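You operate a simulated robot arm through the tools that you are given. There is no shell and no other tool.

Carry out the task below with a simulated robot arm. There is one attempt and no reset: what you move stays moved.

TASK
Test the trial line's red stop button, then release it and switch off.
Fine: main switch on, Start, push the stop in, press Start once more and see the belt refuse; pull the stop out, main switch off; dial, Product, Reset and the cards stay.

It is judged by the outcome, as a careful person would: the job done as asked, and still so three seconds after it is handed in. It fails if anything else is knocked over, pushed out of place, dropped, spilled or broken.

THE ROBOT
A 7-joint arm with a two-finger parallel gripper, fixed in place. Base frame: the origin is on the floor under the middle of its stand, x ahead of it, y to its left, z up. Readings come in mm, rad, newtons and seconds.
With the tool pointing down near the work surface it reaches from about 100 to 800 mm from the base axis. Its first joint turns from -2.496 to 2.496 rad. Payload 3 kg.
Tool frame: the origin (TCP) lies between the finger pads and is the grasp point; the fingertips stand 30 mm ahead of it; z points along the fingers, y is the line along which they close. The gripper opens to 94 mm. The fingers are 28 mm wide and 10 mm thick; the gripper's body (50 by 96 mm) begins 55 mm behind the TCP.
Orientation is that of the tool frame in the base frame, as a unit quaternion [w, x, y, z]. With the fingers straight down and closing along the base's y, the tool's x points along the base's -x, its y along +y and its z along -z.

THE INTERFACE
- The arm moves only by the tool jog_arm. Its argument "steps" is a list of rows, each a list of 6 numbers: the shift along the base's x, y, z in mm, then the turn, a rotation vector about the base's x, y, z in rad. In form: [[x, y, z, rx, ry, rz], ...]. A call has 1 to 20 rows; each row shifts and turns the commanded pose from where the row before left it. "gripper" is the closure in counts, from 0 (fully open) to 255 (shut), set as the call begins (left out, the last holds). A row lasts 0.2 s, in which the tool goes at most 50 mm and 0.15 rad; a call with a longer step from one row to the next is refused whole, and so is a gripper value outside its range. A pose out of reach is approached as far as the arm can. The call stops where the force on the tool passes 90 N (or 10 N more than at its start, if that is more) or the arm is blocked; 0.2 s more then pass. Each finger travels about 72 mm/s and halts on what it meets, pressing with about 25 N; the grip force reading is that of the motor and also rises with nothing between the fingers. The clock runs only during rows and for 0.2 s after the last one: add rows that do not move to give the fingers time. It gives the time, the measured TCP pose, the force on the tool (base axes), the opening and the grip force at its end, in the units of the frame above (readings bear some noise), with the torque about the TCP (base axes, N m) and any sound that the robot's microphone picked up.
- Cameras (640 x 400 px; columns grow to the right, rows downward): "scene" is fixed at [50.9, 500.9, 1485.3]; the picture's right is [-0.09, -1.00, 0.00], its down [-0.72, 0.07, -0.69] and it looks along [0.69, -0.06, -0.72] (base axes); focal length 317 px, centre (320, 200). "wrist" rides on the gripper at [76, 14, -102] in the tool frame; the picture's right is [-0.18, 0.98, 0.00], its down [-0.75, -0.14, -0.64] and it looks along [-0.63, -0.12, 0.77] (tool axes); focal length 243 px, centre (320, 200).
- capture(camera): a new picture of that camera. The clock stands still meanwhile.
- point_at(camera, pixels): for up to 12 pixels [column, row] of the newest picture of that camera ("zoom" is the newest enlarged one), the place [x, y, z] in the base frame of the surface seen there, good to about 2 mm. The clock stands still meanwhile.
- enlarge(camera, box): a new picture of the part [left, top, right, bottom] of that camera's present view, enlarged. The clock stands still meanwhile.
- hand_in(): hands the job in; it is judged then, once.

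Unless the task says otherwise, let go and move clear before handing in.

The tools are called after "Request:" as a command line: name --pt "numbers of a row" for each row, then --argument value for the rest, lists and objects as JSON in quotes. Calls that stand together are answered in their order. jog_arm: Moves the arm, as the interface text tells. Its arguments: {"type":"object","properties":{"steps":{"type":"array","items":{"type":"array","items":{"type":"number"}}},"gripper":{"type":"number"}},"required":["steps"]} The other tools are called the same way: capture (camera) takes a picture; point_at (camera, pixels) gives the place of the surface under pixels of a picture; enlarge (camera, box) takes an enlarged picture of a part of a camera's view; hand_in () hands the job in.

At the start:

```text
clock: 0.0
eef_pos: [451.3, 340.6, 1080.9]
ee_rot: [0.0, 0.0, 1.0, 0.0]
contact_force: [-0.4, -0.5, -0.1]
ft_torque: [0.01, -0.01, -0.03]
width: 94.2
grip_force: 0.1
```

scene: 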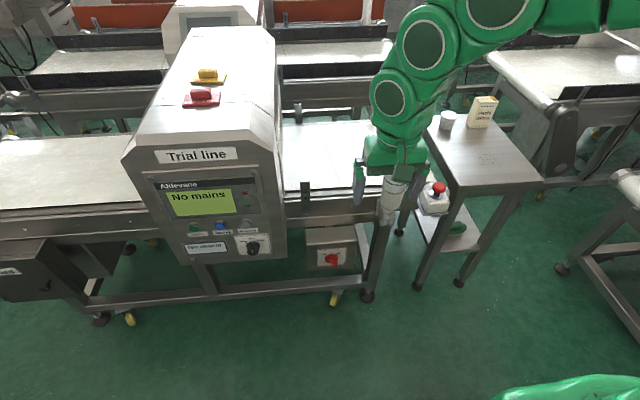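
wrist: 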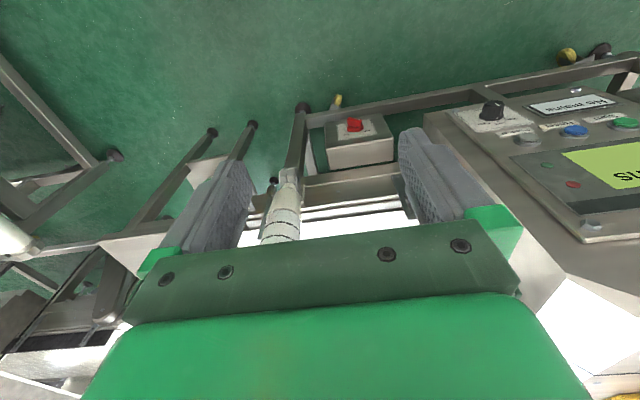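

The scene shows the "Trial line" console with a display "No mains" near pixel (200,200), a red rotary main switch near (332,259), and a red stop button near (438,188). I'll take enlarged views of each before moving.

Request:
enlarge --camera "scene" --box '[140, 140, 300, 270]'

Request:
enlarge --camera "scene" --box '[290, 210, 390, 290]'

Request:
enlarge --camera "scene" --box '[380, 150, 500, 250]'

```text
3.08 times, centred on (220, 205) of scene
```

zoom: 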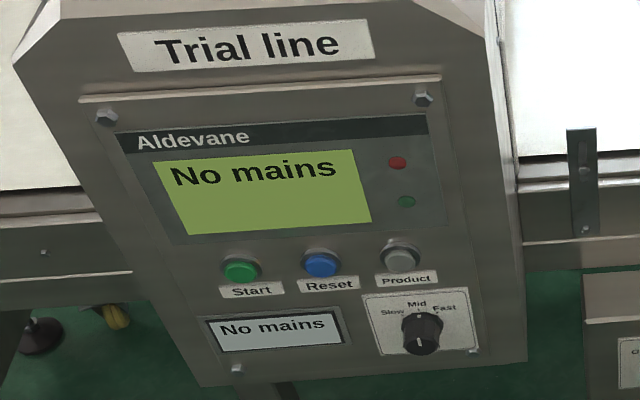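

```text
5.00 times, centred on (340, 250) of scene
```

zoom: 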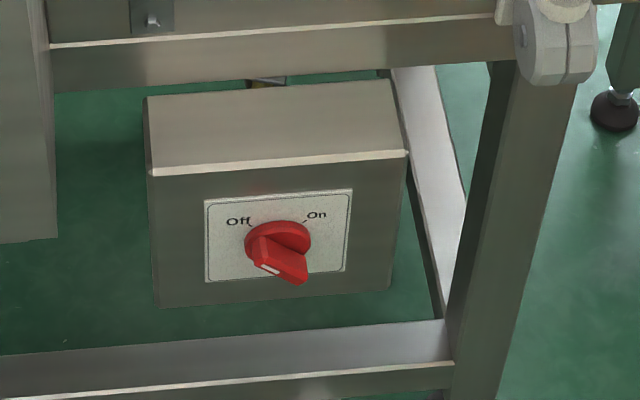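

```text
4.00 times, centred on (440, 200) of scene
```

zoom: 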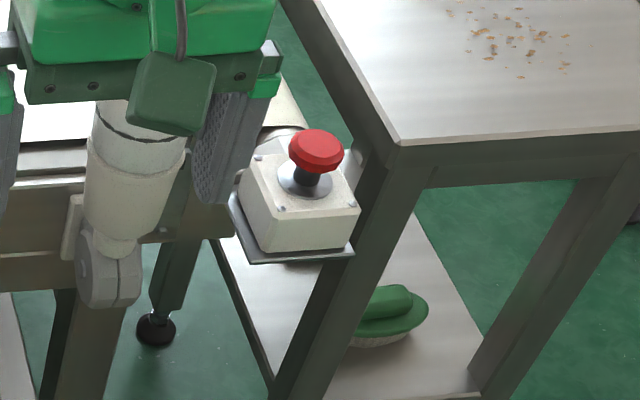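

The zooms show the main switch at Off with a wing handle, the mushroom stop standing out on its stem, and the Start button (green). I'll zoom further on labels and measure positions.

Request:
enlarge --camera "scene" --box '[180, 210, 280, 265]'

Request:
point_at --camera "zoom" --pixels '[[95, 135], [100, 125], [265, 112], [425, 105], [440, 250], [100, 235], [160, 230], [30, 50], [90, 155], [560, 330], [20, 100], [530, 60]]'

```text
6.40 times, centred on (230, 238) of scene
```

zoom: 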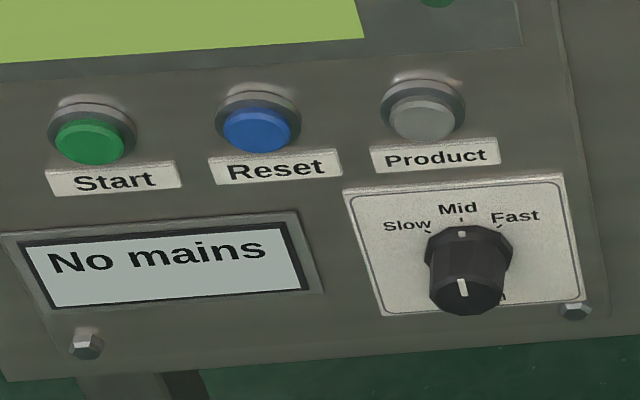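

```text
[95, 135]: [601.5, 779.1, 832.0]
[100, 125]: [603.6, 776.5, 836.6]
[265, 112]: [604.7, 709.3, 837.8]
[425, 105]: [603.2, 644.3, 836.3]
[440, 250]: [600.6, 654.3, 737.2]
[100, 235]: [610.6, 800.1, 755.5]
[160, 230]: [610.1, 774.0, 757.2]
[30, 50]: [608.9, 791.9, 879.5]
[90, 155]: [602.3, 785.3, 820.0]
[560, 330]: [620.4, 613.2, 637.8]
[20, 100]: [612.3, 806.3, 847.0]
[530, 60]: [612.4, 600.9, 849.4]
```

Panel face is about x=612 facing the robot; Start's face is around (602, 779, 833). Now I'll measure the main switch and the stop button.

Request:
enlarge --camera "scene" --box '[310, 240, 360, 272]'

Request:
point_at --camera "zoom" --pixels '[[170, 80], [170, 290], [480, 60], [480, 270], [270, 170], [270, 320], [390, 350], [320, 235], [370, 180], [220, 200], [250, 270], [340, 290]]'

Request:
enlarge --camera "scene" --box '[415, 175, 465, 220]'

Request:
point_at --camera "zoom" --pixels '[[320, 80], [260, 80], [380, 80], [320, 120], [320, 160], [310, 230], [200, 250], [430, 280], [180, 330], [360, 340], [160, 130], [380, 50]]'

```text
12.50 times, centred on (335, 256) of scene
```

zoom: 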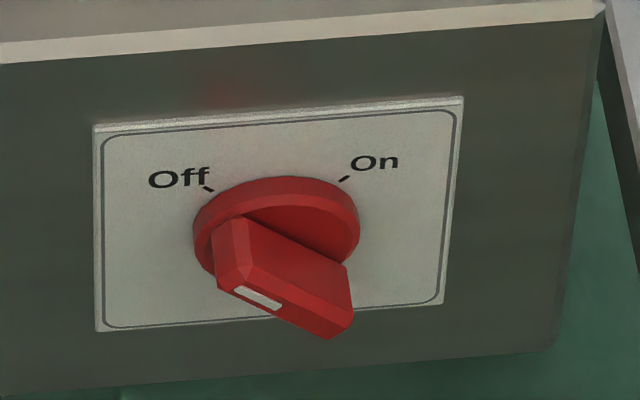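

```text
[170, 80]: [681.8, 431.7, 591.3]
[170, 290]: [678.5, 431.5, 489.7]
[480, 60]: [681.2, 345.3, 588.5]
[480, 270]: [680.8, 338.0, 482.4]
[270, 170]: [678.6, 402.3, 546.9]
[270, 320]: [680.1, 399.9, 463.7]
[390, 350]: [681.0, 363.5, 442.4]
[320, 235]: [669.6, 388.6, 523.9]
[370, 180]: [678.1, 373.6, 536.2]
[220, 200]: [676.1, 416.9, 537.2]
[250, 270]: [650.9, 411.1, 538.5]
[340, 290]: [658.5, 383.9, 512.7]
```

```text
8.89 times, centred on (440, 198) of scene
```

zoom: 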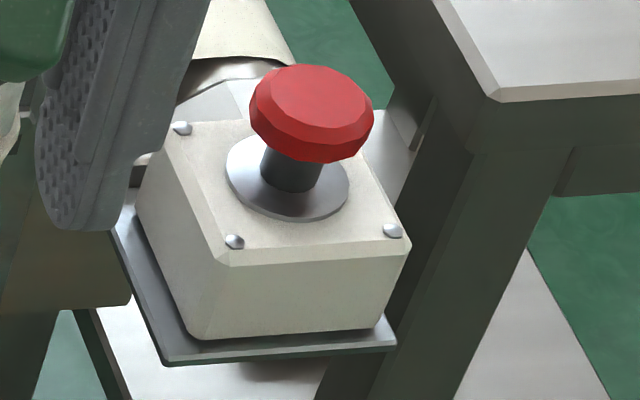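

```text
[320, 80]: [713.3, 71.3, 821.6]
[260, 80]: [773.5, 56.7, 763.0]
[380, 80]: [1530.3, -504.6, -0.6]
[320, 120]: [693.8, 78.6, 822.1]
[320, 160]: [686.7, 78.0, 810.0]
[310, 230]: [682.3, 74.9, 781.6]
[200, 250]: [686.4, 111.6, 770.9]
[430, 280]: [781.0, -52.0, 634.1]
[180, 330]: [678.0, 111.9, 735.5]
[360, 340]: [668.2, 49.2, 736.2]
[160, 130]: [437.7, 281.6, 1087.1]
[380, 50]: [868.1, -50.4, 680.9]
```

Main-switch box face is x≈681, with a wing handle reaching out to x≈650; the stop button's head is at about (700, 77, 822), pointing up. I'll sample the wing, its disc and the ticks more finely, and look at them from the wrist too.

Request:
enlarge --camera "scene" --box '[310, 240, 360, 272]'

Request:
point_at --camera "zoom" --pixels '[[208, 188], [343, 178], [200, 220], [355, 225], [285, 190], [230, 240], [245, 235], [225, 285], [330, 325], [340, 275], [258, 297], [290, 250]]'

Request:
enlarge --camera "wrist" --box '[300, 90, 410, 180]'

Request:
enlarge --camera "wrist" --box '[440, 80, 640, 230]'

```text
12.50 times, centred on (335, 256) of scene
```

zoom: 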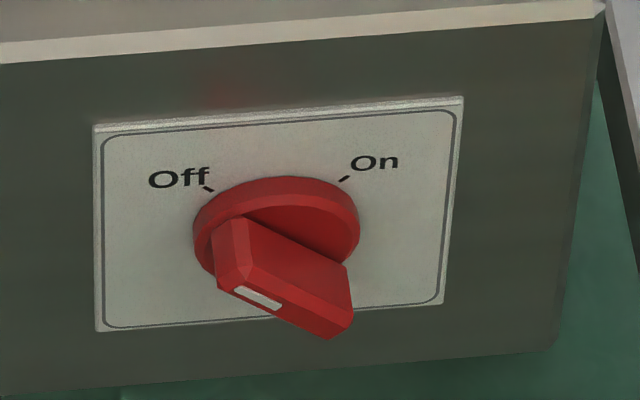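

```text
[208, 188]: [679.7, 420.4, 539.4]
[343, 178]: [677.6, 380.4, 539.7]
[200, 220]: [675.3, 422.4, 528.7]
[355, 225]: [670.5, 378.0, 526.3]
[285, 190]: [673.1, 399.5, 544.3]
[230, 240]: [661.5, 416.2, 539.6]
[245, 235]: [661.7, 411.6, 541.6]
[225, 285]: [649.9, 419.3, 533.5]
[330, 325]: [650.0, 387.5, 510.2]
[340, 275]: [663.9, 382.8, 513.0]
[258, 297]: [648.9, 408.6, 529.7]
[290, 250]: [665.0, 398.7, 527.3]
```

```text
4.44 times, centred on (355, 135) of wrist
```

zoom: 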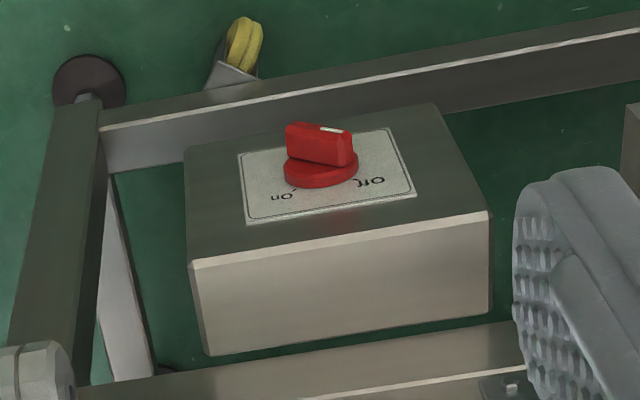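

```text
2.67 times, centred on (540, 155) of wrist
```

zoom: 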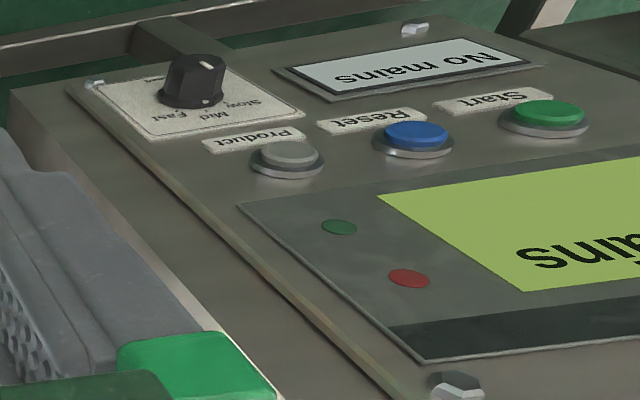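

The switch axis is at about y=400, z=521 (ticks at y 420/380, z 540; white mark at 45° toward Off), so turning On is +90° about base +x. I'll first turn the tool to point forward (+x) at a clear height.

Request:
jog_arm --pt "0 0 0 0 -0.1428 0" --pt "0 0 0 0 -0.1428 0" --pt "0 0 0 0 -0.1428 0" --pt "0 0 0 0 -0.1428 0" --pt "0 0 0 0 -0.1428 0" --pt "0 0 0 0 -0.1428 0" --pt "0 0 0 0 -0.1428 0" --pt "0 0 0 0 -0.1428 0" --pt "0 0 0 0 -0.1428 0" --pt "0 0 0 0 -0.1428 0" --pt "0 0 0 0 -0.1428 0" --pt "0 0 0 0 0 0" --gripper 0

```text
clock: 1.4
eef_pos: [408.9, 362.0, 1022.4]
ee_rot: [0.243, 0.07, 0.964, 0.085]
contact_force: [-0.4, -1.0, 0.9]
ft_torque: [0.0, 0.01, 0.02]
width: 94.3
grip_force: 0.0
stopped in row 7: the arm was blocked; the commanded pose is now the measured one
```

The arm was blocked partway through the turn, probably a joint limit or the arm folding on itself. I'll look before choosing another path.

Request:
capture --camera "scene"

Request:
capture --camera "wrist"

```text
taken
```

scene: 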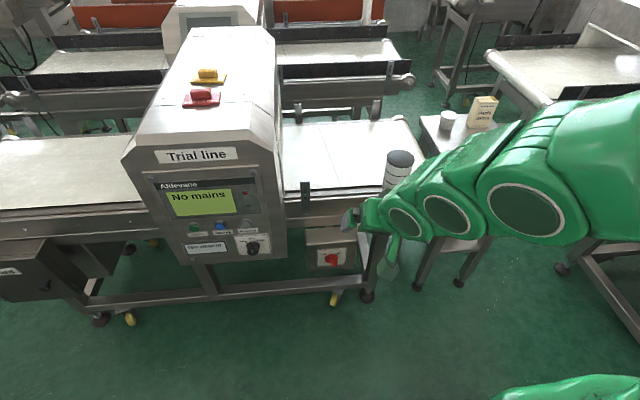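

```text
taken
```

wrist: 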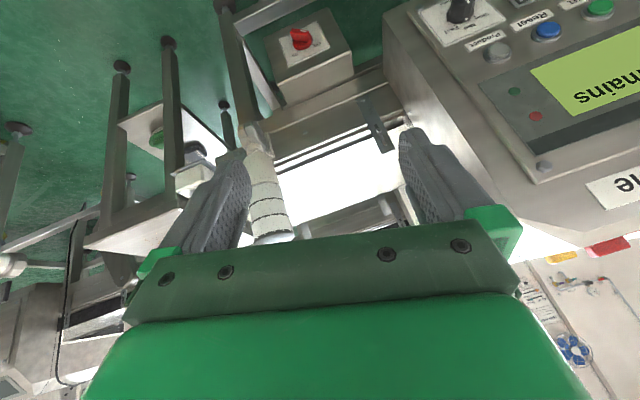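

The arm (scene pixels 400–600, 200) is folded with the wrist near its limit at this height. I'll drop lower and further out, where the forearm slopes less awkwardly, then retry the turn there — the space x<600 in front of the line is free.

Request:
jog_arm --pt "15 0 -40 0 0 0" --pt "15 0 -40 0 0 0" --pt "15 0 -40 0 0 0" --pt "15 0 -40 0 0 0" --pt "15 0 -40 0 0 0" --pt "15 0 -40 0 0 0" --pt "10 0 -40 0 0 0" --pt "0 0 -40 0 0 0" --pt "0 0 -30 0 0 0" --pt "0 0 0 0 0 0"

```text
clock: 3.6
eef_pos: [511.0, 364.0, 676.1]
ee_rot: [0.246, 0.067, 0.963, 0.087]
contact_force: [-1.1, -0.1, -0.5]
ft_torque: [-0.01, -0.04, -0.02]
width: 93.9
grip_force: 0.0
```

The arm followed cleanly to (511, 364, 676). I'll retry pitching the tool up in the arm's own radial plane a little at a time.

Request:
jog_arm --pt "0 0 0 0.07 -0.11 0" --pt "0 0 0 0.07 -0.11 0" --pt "0 0 0 0.07 -0.11 0" --pt "0 0 0 0.07 -0.11 0" --pt "0 0 0 0.07 -0.11 0" --pt "0 0 0 0 0 0"

```text
clock: 5.0
eef_pos: [509.4, 365.3, 676.0]
ee_rot: [0.483, 0.083, 0.83, 0.266]
contact_force: [-0.3, -0.2, -0.3]
ft_torque: [0.0, 0.01, -0.05]
width: 94.1
grip_force: 0.2
```

That works here: the tool is now about 23° below horizontal. I'll continue up to level.

Request:
jog_arm --pt "0 0 0 0.053 -0.124 0" --pt "0 0 0 0.053 -0.124 0" --pt "0 0 0 0.053 -0.124 0" --pt "0 0 0 0 0 0"

```text
clock: 6.0
eef_pos: [508.5, 364.6, 675.6]
ee_rot: [0.619, 0.07, 0.704, 0.341]
contact_force: [0.3, 0.2, -0.3]
ft_torque: [-0.01, -0.02, 0.02]
width: 94.2
grip_force: 0.0
```

Now level with azimuth 23° and roll about +34°. I'll yaw to point along +x and roll to −45° so the fingers straddle the wing in its Off position.

Request:
jog_arm --pt "0 0 0 0 0 -0.135" --pt "0 0 0 0 0 -0.135" --pt "0 0 0 0 0 -0.135" --pt "0 0 0 -0.139 0 0" --pt "0 0 0 -0.139 0 0" --pt "0 0 0 -0.139 0 0" --pt "0 0 0 -0.139 0 0" --pt "0 0 0 -0.139 0 0" --pt "0 0 0 -0.139 0 0" --pt "0 0 0 -0.139 0 0" --pt "0 0 0 -0.139 0 0" --pt "0 0 0 -0.139 0 0" --pt "0 0 0 -0.137 0 0" --pt "0 0 0 0 0 0"

```text
clock: 9.0
eef_pos: [509.7, 364.2, 674.8]
ee_rot: [0.653, -0.27, 0.653, -0.272]
contact_force: [0.2, -0.4, 0.2]
ft_torque: [-0.01, -0.04, 0.01]
width: 94.3
grip_force: 0.1
```

Orientation now matches the wanted one exactly. I'll descend to the switch axis (y=400, z=521) while still 100+ mm in front, then check with the wrist camera.

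Request:
jog_arm --pt "0 9 -38 0 0 0" --pt "0 9 -38 0 0 0" --pt "0 9 -39 0 0 0" --pt "0 9 -39 0 0 0" --pt "25 0 0 0 0 0" --pt "25 0 0 0 0 0" --pt "0 0 0 0 0 0"

Request:
capture --camera "wrist"

Request:
capture --camera "scene"

```text
clock: 10.6
eef_pos: [559.1, 399.4, 520.8]
ee_rot: [0.654, -0.269, 0.653, -0.271]
contact_force: [0.0, 0.5, 0.3]
ft_torque: [-0.02, -0.01, -0.01]
width: 93.7
grip_force: 0.0
```

```text
taken
```

wrist: 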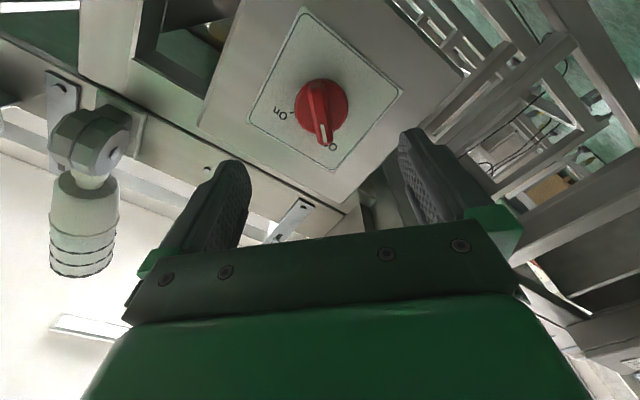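

```text
taken
```

scene: 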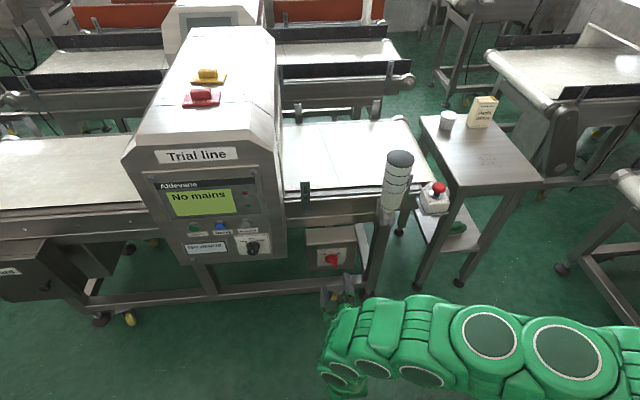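

The wing (wrist pixel (320,110)) lies between the two fingers and parallel to them. I'll zoom in and measure its sides to centre the grip.

Request:
enlarge --camera "wrist" --box '[270, 60, 370, 160]'

Request:
point_at --camera "wrist" --pixels '[[322, 138], [318, 95], [325, 128], [316, 130], [326, 110], [314, 110], [305, 110], [338, 110], [332, 100], [322, 120]]'

```text
4.00 times, centred on (320, 110) of wrist
```

zoom: 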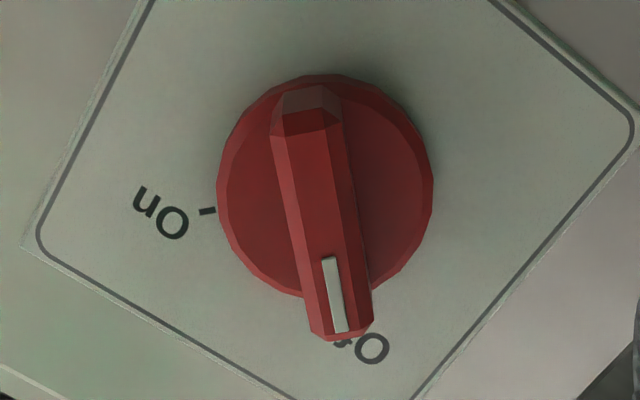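

```text
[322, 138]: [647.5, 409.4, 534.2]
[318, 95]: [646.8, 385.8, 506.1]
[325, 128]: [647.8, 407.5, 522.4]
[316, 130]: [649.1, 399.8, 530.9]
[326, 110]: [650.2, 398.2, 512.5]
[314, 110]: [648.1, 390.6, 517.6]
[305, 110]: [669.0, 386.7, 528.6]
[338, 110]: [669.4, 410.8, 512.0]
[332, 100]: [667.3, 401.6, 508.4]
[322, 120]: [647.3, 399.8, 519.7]
```

The wing's front is at x≈648, centred at about (y 400, z 520), with the disc at x≈669. I'll advance to TCP x≈633 (tips at 663) and then close.

Request:
jog_arm --pt "25 0 0 0 0 0" --pt "25 0 0 0 0 0" --pt "24 0.5 0 0 0 0" --pt "0 0 0 0 0 0"

Request:
jog_arm --pt "0 0 0 0 0 0" --pt "0 0 0 0 0 0" --pt "0 0 0 0 0 0" --pt "0 0 0 0 0 0" --pt "0 0 0 0 0 0" --gripper 255

Request:
capture --camera "wrist"

```text
clock: 11.6
eef_pos: [633.8, 401.2, 522.1]
ee_rot: [0.654, -0.269, 0.653, -0.271]
contact_force: [1.4, 0.0, -0.2]
ft_torque: [-0.02, 0.0, 0.01]
width: 94.0
grip_force: 0.0
```

```text
clock: 12.8
eef_pos: [632.5, 401.8, 521.2]
ee_rot: [0.654, -0.269, 0.653, -0.271]
contact_force: [5.4, 2.9, -4.0]
ft_torque: [0.02, 0.41, -0.03]
width: 14.0
grip_force: 45.3
```

```text
taken
```

wrist: 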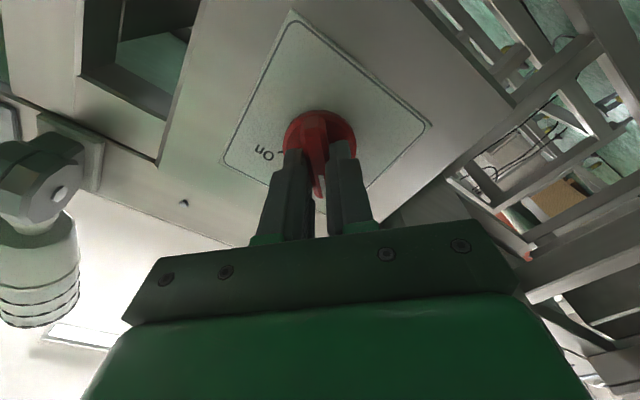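

Gripped at 14 mm with a firm hold. Now I'll turn +90° about +x (clockwise as seen from the front) to On.

Request:
jog_arm --pt "0 -0.2 0.1 0.1428 0 0" --pt "0 -0.2 0.1 0.1428 0 0" --pt "0 -0.2 0.1 0.1428 0 0" --pt "0 -0.2 0.1 0.1428 0 0" --pt "0 -0.2 0.1 0.1428 0 0" --pt "0 -0.2 0.1 0.1428 0 0" --pt "0 -0.2 0.1 0.1428 0 0" --pt "0 -0.2 0.1 0.1428 0 0" --pt "0 -0.2 0.1 0.1428 0 0" --pt "0 -0.2 0.1 0.1428 0 0" --pt "0 0 0 0.1428 0 0" --pt "0 0 0 0 0 0"

Request:
capture --camera "wrist"

Request:
enlarge --camera "scene" --box '[140, 140, 300, 270]'

```text
clock: 15.4
eef_pos: [633.8, 398.2, 521.2]
ee_rot: [0.652, 0.272, 0.654, 0.27]
contact_force: [6.1, 20.0, -23.6]
ft_torque: [-0.15, 0.61, 0.78]
width: 14.2
grip_force: 45.1
```

```text
taken
```

wrist: 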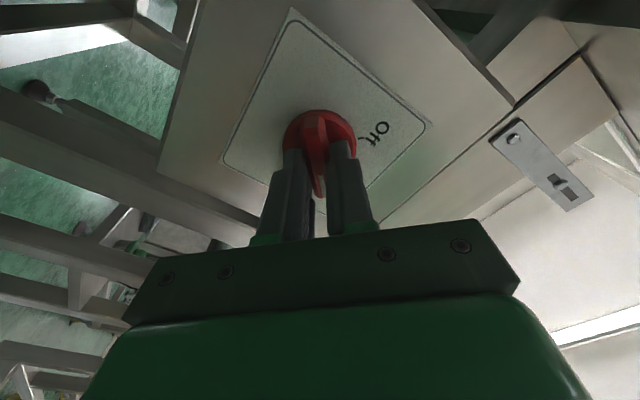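

```text
3.08 times, centred on (220, 205) of scene
```

zoom: 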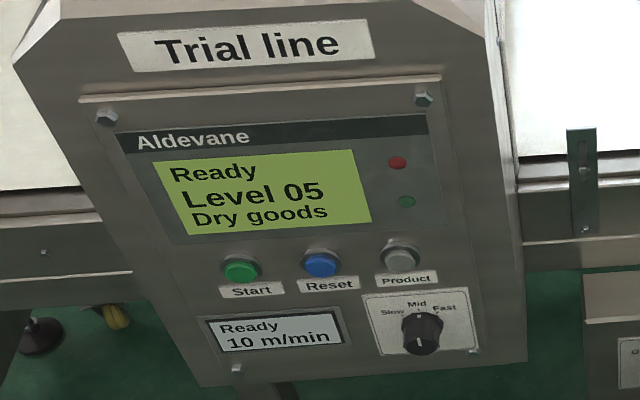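

The display now reads "Ready / Level 05 / Dry goods" and "10 m/min": the main switch is on. I'll open the fingers and back straight out.

Request:
jog_arm --pt "0 0 0 0 0 0" --pt "0 0 0 0 0 0" --pt "0 0 0 0 0 0" --pt "0 0 0 0 0 0" --gripper 0

Request:
jog_arm --pt "-30 0 0 0 0 0" --pt "-40 0 0 0 0 0" --pt "-40 0 0 0 0 0" --pt "0 0 0 0 0 0"

Request:
capture --camera "wrist"

Request:
enlarge --camera "scene" --box '[290, 210, 390, 290]'

```text
clock: 16.4
eef_pos: [632.7, 397.9, 522.2]
ee_rot: [0.653, 0.271, 0.654, 0.27]
contact_force: [-0.2, -0.2, 0.3]
ft_torque: [0.01, 0.03, -0.01]
width: 94.0
grip_force: 0.0
```

```text
clock: 17.4
eef_pos: [522.6, 399.3, 522.8]
ee_rot: [0.653, 0.272, 0.653, 0.271]
contact_force: [0.0, -0.7, -0.4]
ft_torque: [0.02, 0.0, 0.01]
width: 93.9
grip_force: 0.1
```

```text
taken
```

wrist: 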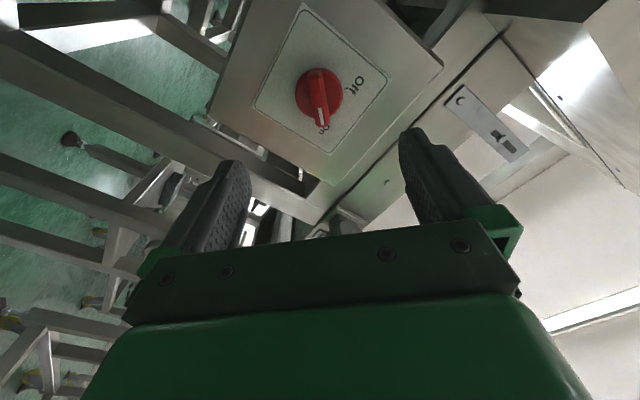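

```text
5.00 times, centred on (340, 250) of scene
```

zoom: 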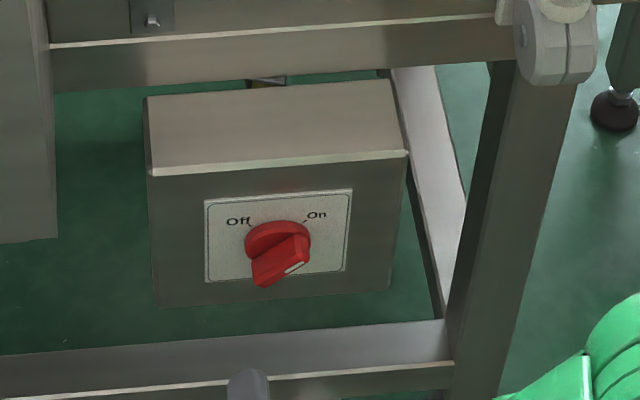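

Pointer is at On and the display confirms it. Next is Start at about (602, 779, 833): I'll shut the fingers, back off, raise to that height, level the roll and yaw toward the button.

Request:
jog_arm --pt "-10 0 40 -0.131 0 0" --pt "-10 0 40 -0.131 0 0" --pt "-10 0 40 -0.131 0 0" --pt "-10 0 40 -0.131 0 0" --pt "-10 0 40 -0.131 0 0" --pt "-10 0 40 -0.131 0 0" --pt "-10 10 40 0 0 0.13" --pt "0 20 30 0 0 0.13" --pt "0 30 0 0 0 0.13" --pt "0 30 0 0 0 0.13" --pt "0 0 0 0 0 0" --gripper 255

Request:
capture --camera "scene"

```text
clock: 19.8
eef_pos: [453.4, 489.4, 832.7]
ee_rot: [0.683, -0.181, 0.683, 0.181]
contact_force: [0.2, -0.2, -0.5]
ft_torque: [0.04, -0.01, 0.03]
width: 0.2
grip_force: 25.3
```

```text
taken
```

scene: 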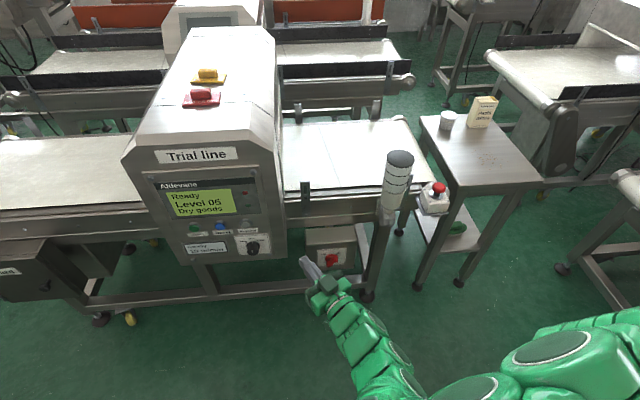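

The arm is at (453, 489, 833), yaw 30°, fingers shut. I'll move left toward Start while staying 100+ mm off the panel.

Request:
jog_arm --pt "0 40 0 0 0 0" --pt "0 40 0 0 0 0" --pt "0 40 0 0 0 0" --pt "0 40 0 0 0 0" --pt "0 30 0 0 0 0" --pt "0 0 0 0 0 0"

Request:
capture --camera "scene"

Request:
capture --camera "wrist"

```text
clock: 21.2
eef_pos: [452.0, 679.1, 832.3]
ee_rot: [0.684, -0.181, 0.683, 0.182]
contact_force: [-1.0, 0.0, -0.5]
ft_torque: [0.0, -0.02, 0.0]
width: 0.0
grip_force: 25.2
```

```text
taken
```

scene: 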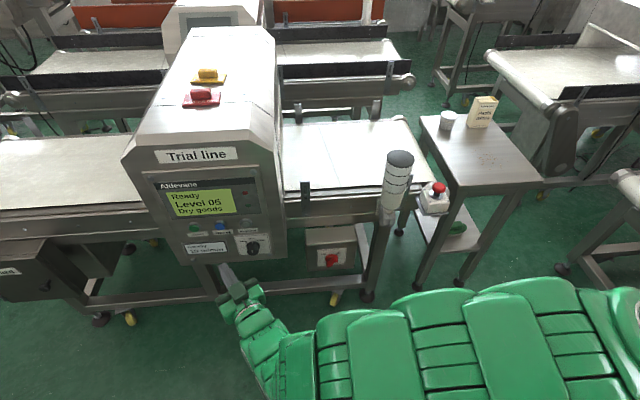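

```text
taken
```

wrist: 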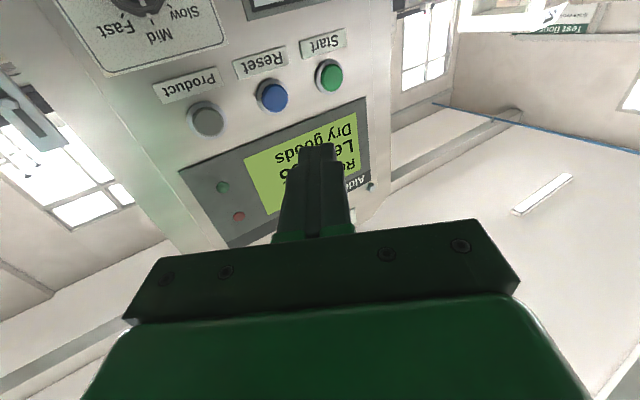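

Start is clear in the wrist view at pixel (329,77). I'll measure its cap precisely from here.

Request:
enlarge --camera "wrist" --box '[290, 40, 370, 110]'

Request:
point_at --camera "wrist" --pixels '[[330, 78], [325, 78], [336, 78], [330, 70], [330, 86], [344, 78], [318, 78], [350, 85], [325, 42], [319, 152], [312, 160], [327, 160]]'

```text
5.71 times, centred on (330, 75) of wrist
```

zoom: 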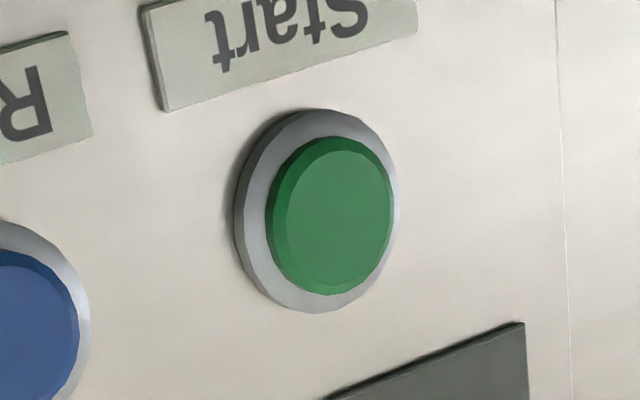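

```text
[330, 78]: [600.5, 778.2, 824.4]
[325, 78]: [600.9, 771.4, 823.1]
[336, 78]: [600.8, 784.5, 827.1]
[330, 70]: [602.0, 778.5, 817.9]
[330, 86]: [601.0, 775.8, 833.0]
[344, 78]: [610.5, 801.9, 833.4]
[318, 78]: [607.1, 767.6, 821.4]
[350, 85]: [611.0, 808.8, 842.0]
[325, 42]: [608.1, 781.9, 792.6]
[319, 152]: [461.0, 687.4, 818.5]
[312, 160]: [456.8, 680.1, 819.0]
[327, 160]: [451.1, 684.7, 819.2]
```

The Start cap face is at x≈600.7, centred at about y=779.5, z=825.5. I'll move up to about 30 mm off it with the leading finger corner lined up, and check reach.

Request:
jog_arm --pt "22 23 -1.5 0 0 0" --pt "22 23 -1.5 0 0 0" --pt "22 24 -1.5 0 0 0" --pt "22 24 -2 0 0 0" --pt "0 0 0 0 0 0"

Request:
capture --camera "wrist"

Request:
capture --camera "scene"

```text
clock: 22.4
eef_pos: [542.8, 772.8, 826.3]
ee_rot: [0.683, -0.182, 0.683, 0.182]
contact_force: [-0.5, -0.5, 0.1]
ft_torque: [-0.01, -0.03, 0.01]
width: 0.0
grip_force: 24.8
```

```text
taken
```

wrist: 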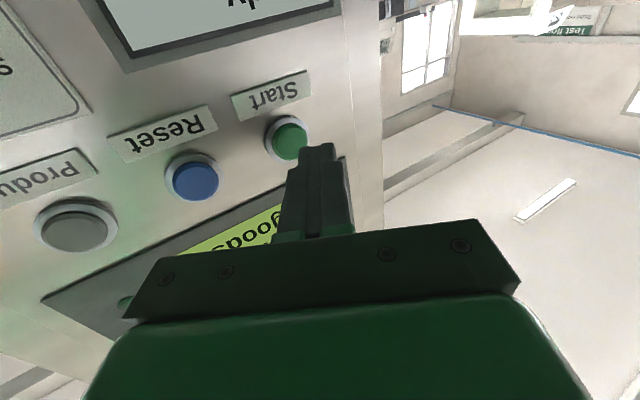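

```text
taken
```

scene: 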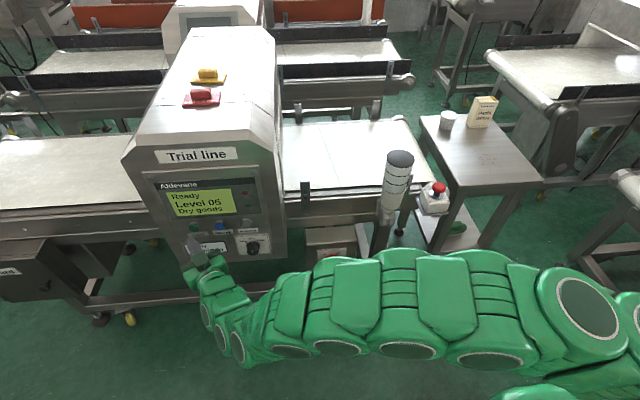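

Reach is fine. I'll verify the leading fingertip corner (pixel ~(303,150)) against the cap (pixel (289,142)) numerically before pressing.

Request:
point_at --camera "wrist" --pixels '[[289, 142], [280, 142], [298, 140], [289, 130], [303, 148], [318, 146], [331, 146], [303, 160], [330, 160], [345, 160]]'

Request:
enlarge --camera "wrist" --box '[250, 90, 370, 190]'

```text
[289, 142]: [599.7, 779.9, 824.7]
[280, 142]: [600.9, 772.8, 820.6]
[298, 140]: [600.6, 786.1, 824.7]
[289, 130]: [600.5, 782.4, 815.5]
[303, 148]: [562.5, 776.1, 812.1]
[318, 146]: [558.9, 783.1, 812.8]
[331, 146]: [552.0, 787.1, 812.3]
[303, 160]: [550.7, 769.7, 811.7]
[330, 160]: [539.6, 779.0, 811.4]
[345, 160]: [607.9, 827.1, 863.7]
```

```text
4.00 times, centred on (310, 140) of wrist
```

zoom: 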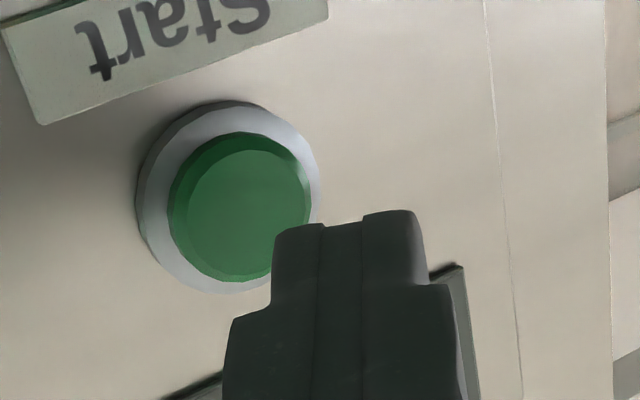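

The corner leads at about y=777–778, just about on the cap centre (y≈780). I'll creep forward and watch the force.

Request:
jog_arm --pt "12 1 -0.5 0 0 0" --pt "9 0.5 0 0 0 0" --pt "3 0 0 0 0 0" --pt "3 0 0 0 0 0" --pt "2 0 0 0 0 0"

```text
clock: 23.6
eef_pos: [571.7, 774.4, 825.1]
ee_rot: [0.683, -0.181, 0.683, 0.182]
contact_force: [0.0, 0.5, -0.6]
ft_torque: [0.0, 0.01, -0.03]
width: 0.0
grip_force: 25.1
```

No contact yet at x=571.7 (the finger corners are rounded). I'll continue in 2 mm steps.

Request:
jog_arm --pt "2 0 0 0 0 0" --pt "2 0 0 0 0 0"

```text
clock: 24.2
eef_pos: [573.5, 774.2, 824.9]
ee_rot: [0.684, -0.181, 0.683, 0.18]
contact_force: [-4.7, -1.1, -0.3]
ft_torque: [0.0, 0.02, 0.01]
width: 0.0
grip_force: 25.0
heard: click
```

A click and −4.7 N: the Start button went in. I'll back off and check the displays.

Request:
jog_arm --pt "-10 0 0 0 0 0" --pt "-25 -5 0 0 0 0" --pt "-30 -20 0 0 0 0" --pt "-20 -40 0 0 0 0" --pt "0 0 0 0 0 0"

Request:
capture --camera "scene"

Request:
enlarge --camera "scene" --box '[140, 140, 300, 270]'

Request:
enlarge --camera "scene" --box '[280, 90, 440, 220]'

```text
clock: 25.4
eef_pos: [488.7, 712.2, 823.4]
ee_rot: [0.683, -0.181, 0.684, 0.182]
contact_force: [-0.7, -0.5, -0.2]
ft_torque: [0.0, 0.01, -0.03]
width: 0.0
grip_force: 24.8
```

```text
taken
```

scene: 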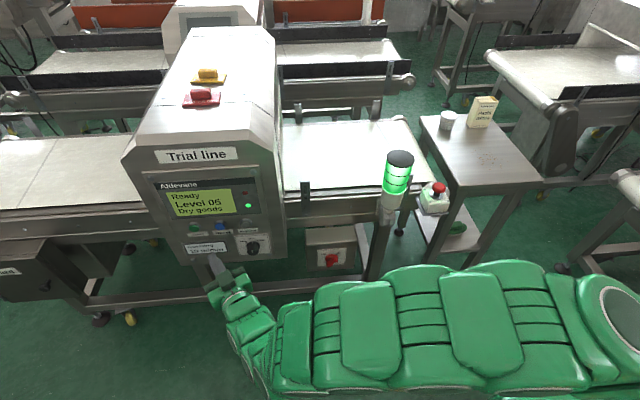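

```text
3.08 times, centred on (220, 205) of scene
```

zoom: 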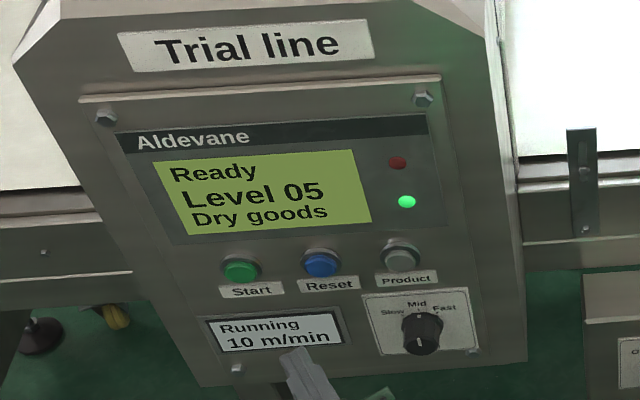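

```text
3.08 times, centred on (360, 155) of scene
```

zoom: 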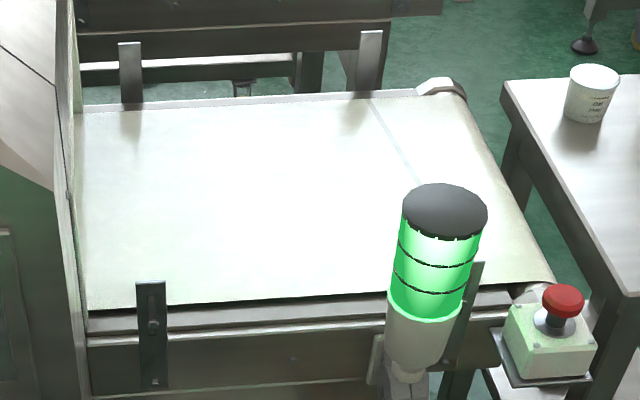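

The line is running: green lamp lit, small display "Running 10 m/min". Next is the stop button; I'll measure it and its neighbours (lamp tower, side table) for clearance.

Request:
point_at --camera "scene" --pixels '[[400, 157], [398, 180], [388, 215], [405, 130], [430, 120], [440, 150], [465, 195], [537, 180], [447, 115], [484, 98], [405, 122], [372, 185]]'

Request:
enlarge --camera "scene" --box '[405, 170, 465, 220]'

Request:
point_at --camera "zoom" --pixels '[[365, 120], [340, 120], [395, 120], [365, 100], [365, 145], [365, 165], [325, 220], [290, 180], [260, 250], [400, 250], [330, 310], [210, 180]]'

```text
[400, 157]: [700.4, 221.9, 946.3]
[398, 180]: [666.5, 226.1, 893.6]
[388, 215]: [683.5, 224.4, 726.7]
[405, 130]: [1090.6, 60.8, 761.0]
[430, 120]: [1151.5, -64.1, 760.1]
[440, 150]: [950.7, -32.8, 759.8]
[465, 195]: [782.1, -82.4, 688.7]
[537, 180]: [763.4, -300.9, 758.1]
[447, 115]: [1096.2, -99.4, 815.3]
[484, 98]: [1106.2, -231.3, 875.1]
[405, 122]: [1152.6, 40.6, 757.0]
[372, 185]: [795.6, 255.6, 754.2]
```

```text
8.00 times, centred on (435, 195) of scene
```

zoom: 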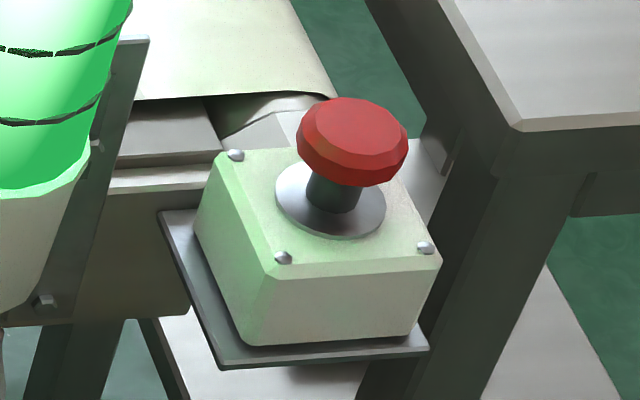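

```text
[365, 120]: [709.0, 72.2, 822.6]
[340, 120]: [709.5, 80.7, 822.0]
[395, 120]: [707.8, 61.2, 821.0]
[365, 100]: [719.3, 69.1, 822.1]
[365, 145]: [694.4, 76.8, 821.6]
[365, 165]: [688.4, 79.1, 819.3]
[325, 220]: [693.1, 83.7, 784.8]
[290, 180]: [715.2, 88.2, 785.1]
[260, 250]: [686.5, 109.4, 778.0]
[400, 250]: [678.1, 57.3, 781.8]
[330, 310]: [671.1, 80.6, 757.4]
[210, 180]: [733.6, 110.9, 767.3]
```

The stop head is centred near (707, 76) with its top at z≈822, box top at z≈781; the lamp tower stands at (700, 222) up to z≈950, so I'll come in from the robot side. I'll travel back right through open space and turn the tool to point down again.

Request:
jog_arm --pt "-5 -40 5 0 0 -0.13" --pt "-5 -40 5 0 0 -0.13" --pt "-5 -40 5 0 0 -0.13" --pt "-5 -40 5 0 0 -0.13" --pt "0 -40 10 0 0 0" --pt "0 -35 10 0 0.1428 0" --pt "0 -35 10 0 0.1428 0" --pt "0 -35 15 0 0.1428 0" --pt "0 -35 15 0 0.1428 0" --pt "0 -35 15 0 0.1428 0" --pt "0 -35 15 0 0.1428 0" --pt "0 0 15 0 0.1428 0" --pt "0 0 15 0 0.1428 0" --pt "0 0 0 0 0.1428 0" --pt "0 0 0 0 0.1428 0" --pt "0 0 0 0 0.1428 0" --pt "0 0 0 0 0 0"

Request:
capture --camera "scene"

```text
clock: 29.0
eef_pos: [468.6, 301.0, 966.2]
ee_rot: [0.0, 0.0, 1.0, -0.001]
contact_force: [0.3, -0.3, -0.7]
ft_torque: [0.04, 0.01, 0.0]
width: 0.0
grip_force: 24.9
```

```text
taken
```

scene: 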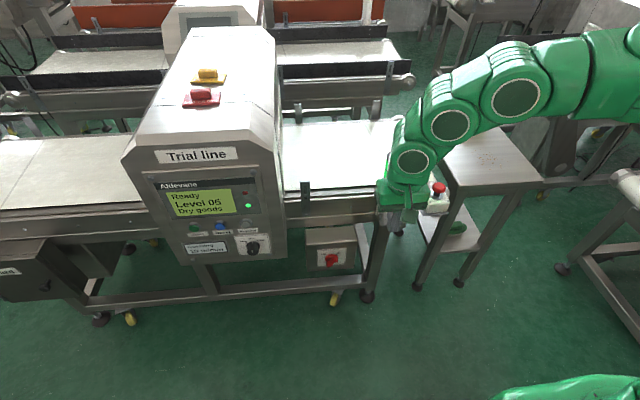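

Tool is pointing straight down and the line still runs. I'll move right to y=76 and then outward, stopping short of the stop button to measure it with the wrist camera.

Request:
jog_arm --pt "10 -45 0 0 0 0" --pt "10 -45 0 0 0 0" --pt "10 -45 0 0 0 0" --pt "10 -45 0 0 0 0" --pt "10 -45 0 0 0 0" --pt "30 0 -5 0 0 0" --pt "30 0 -10 0 0 0" --pt "30 0 -10 0 0 0" --pt "0 0 0 0 0 0"

Request:
capture --camera "wrist"

Request:
capture --camera "scene"

```text
clock: 31.0
eef_pos: [611.0, 73.9, 939.4]
ee_rot: [0.0, 0.0, 1.0, -0.002]
contact_force: [0.4, 0.0, -0.7]
ft_torque: [0.0, 0.01, 0.0]
width: 0.0
grip_force: 25.7
```

```text
taken
```

wrist: 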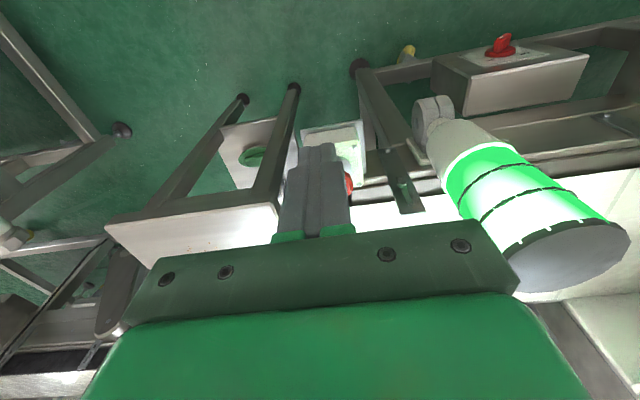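

```text
taken
```

scene: 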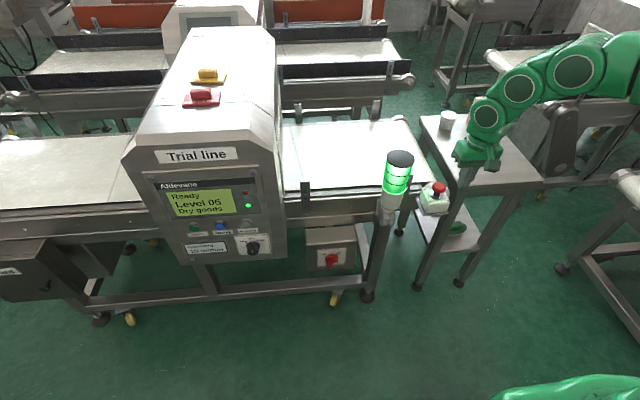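

The button's head is partly hidden behind the fingers in the wrist view, so I'll refine its centre from a fresh scene zoom.

Request:
enlarge --camera "scene" --box '[420, 175, 455, 200]'

Request:
point_at --camera "zoom" --pixels '[[320, 100], [360, 100], [280, 100], [400, 100], [260, 130], [430, 130], [350, 60], [340, 150], [340, 180], [300, 200], [420, 180], [340, 210]]'

```text
16.00 times, centred on (438, 188) of scene
```

zoom: 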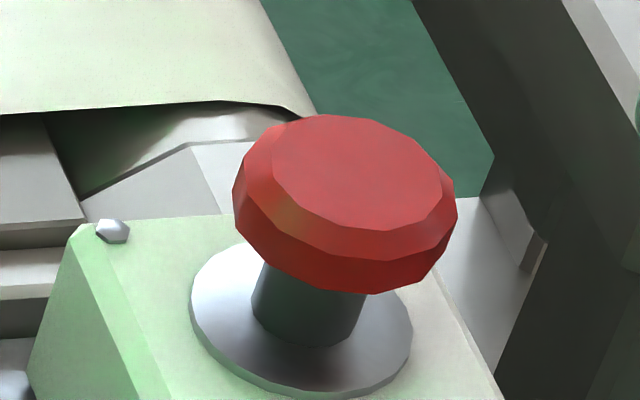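

```text
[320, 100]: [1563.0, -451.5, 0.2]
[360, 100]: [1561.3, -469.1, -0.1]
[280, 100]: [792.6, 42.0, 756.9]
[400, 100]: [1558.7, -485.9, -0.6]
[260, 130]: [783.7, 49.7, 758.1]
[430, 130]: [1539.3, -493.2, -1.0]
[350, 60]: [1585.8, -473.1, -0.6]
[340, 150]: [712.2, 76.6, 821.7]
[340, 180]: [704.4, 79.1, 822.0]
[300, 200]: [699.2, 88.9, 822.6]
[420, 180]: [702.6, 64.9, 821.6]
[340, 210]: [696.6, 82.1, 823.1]
```

The head centre is (705, 76), top z≈822, radius ≈20 mm. I'll position above it at TCP z≈870 (tips at 840), then push down gently.

Request:
jog_arm --pt "32 0.7 0 0 0 0" --pt "32 0.7 0 0 0 0" --pt "30 0.7 0 0 0 0" --pt "0 0 -25 0 0 0" --pt "0 0 -25 0 0 0" --pt "0 0 -20 0 0 0" --pt "0 0 0 0 0 0"

Request:
enlarge --camera "scene" --box '[400, 140, 480, 220]'

Request:
capture --camera "wrist"

```text
clock: 32.6
eef_pos: [705.8, 77.7, 871.7]
ee_rot: [0.0, 0.0, 1.0, -0.001]
contact_force: [-1.5, -0.4, 0.4]
ft_torque: [-0.02, -0.01, 0.0]
width: 0.2
grip_force: 24.6
```

```text
5.00 times, centred on (440, 180) of scene
```

zoom: 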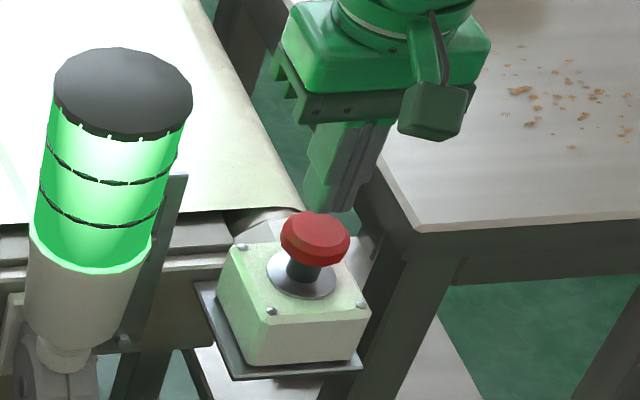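

```text
taken
```

wrist: 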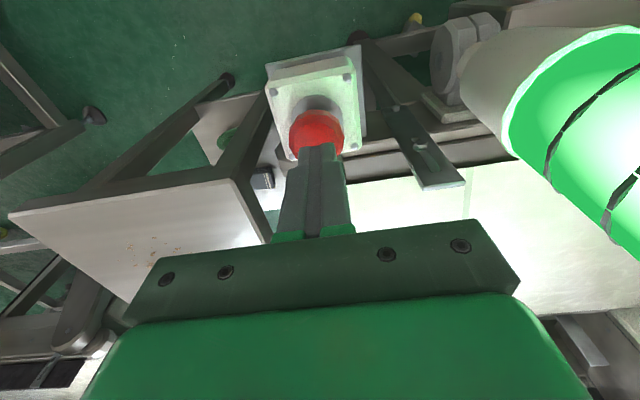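

The closed fingers are right above the head. I'll lower to contact and press in small steps.

Request:
jog_arm --pt "-0.5 -1 -10 0 0 0" --pt "0 0 -7 0 0 0" --pt "0 0 -3 0 0 0" --pt "0 0 -2 0 0 0" --pt "0 0 -2 0 0 0"

```text
clock: 33.8
eef_pos: [703.0, 76.1, 845.9]
ee_rot: [0.0, 0.001, 1.0, -0.001]
contact_force: [-1.3, 0.3, 3.7]
ft_torque: [0.01, 0.01, -0.01]
width: 0.1
grip_force: 25.3
```

Light contact (3.7 N) at z=846. I'll keep pressing in small steps until it latches.

Request:
jog_arm --pt "0 0 -2 0 0 0" --pt "0 0 -2 0 0 0"

Request:
enlarge --camera "scene" --box '[400, 140, 480, 220]'

```text
clock: 34.4
eef_pos: [703.5, 75.1, 843.9]
ee_rot: [0.0, -0.001, 1.0, -0.001]
contact_force: [-12.6, -4.1, 40.9]
ft_torque: [-0.08, 0.47, -0.04]
width: 0.0
grip_force: 24.7
```

```text
5.00 times, centred on (440, 180) of scene
```

zoom: 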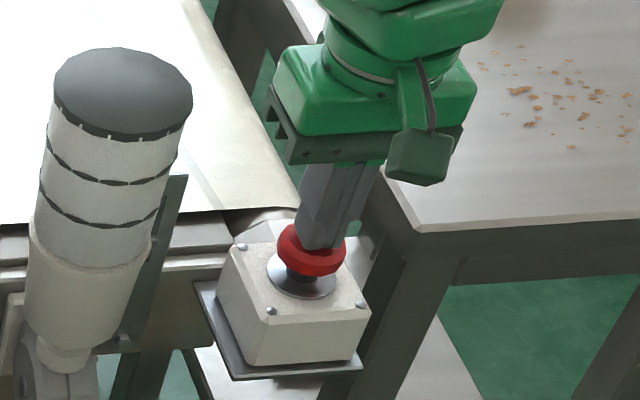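

The lamp tower went dark and the force jumped to 41 N, so the button has bottomed. I'll lift off and check that it stays in.

Request:
jog_arm --pt "0 0 5 0 0 0" --pt "0 0 25 0 0 0" --pt "0 0 30 0 0 0" --pt "-30 0 20 0 0 0" --pt "0 0 0 0 0 0"

Request:
enlarge --camera "scene" --box '[400, 140, 480, 220]'

Request:
enlarge --camera "scene" --box '[140, 140, 300, 270]'

```text
clock: 35.6
eef_pos: [671.7, 74.8, 922.4]
ee_rot: [0.0, 0.0, 1.0, -0.002]
contact_force: [0.2, -0.1, -0.4]
ft_torque: [0.02, -0.02, -0.01]
width: 0.0
grip_force: 24.5
```

```text
5.00 times, centred on (440, 180) of scene
```

zoom: 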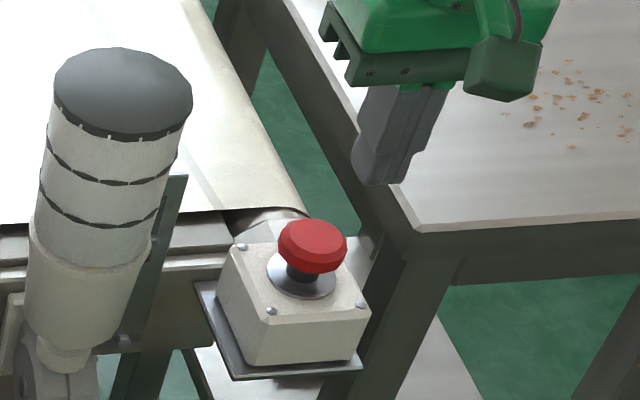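

```text
3.08 times, centred on (220, 205) of scene
```

zoom: 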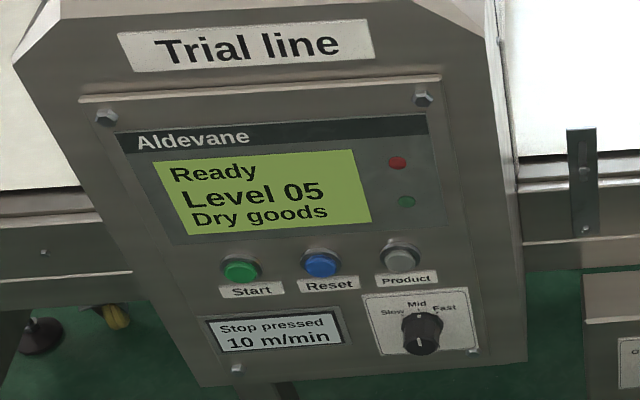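

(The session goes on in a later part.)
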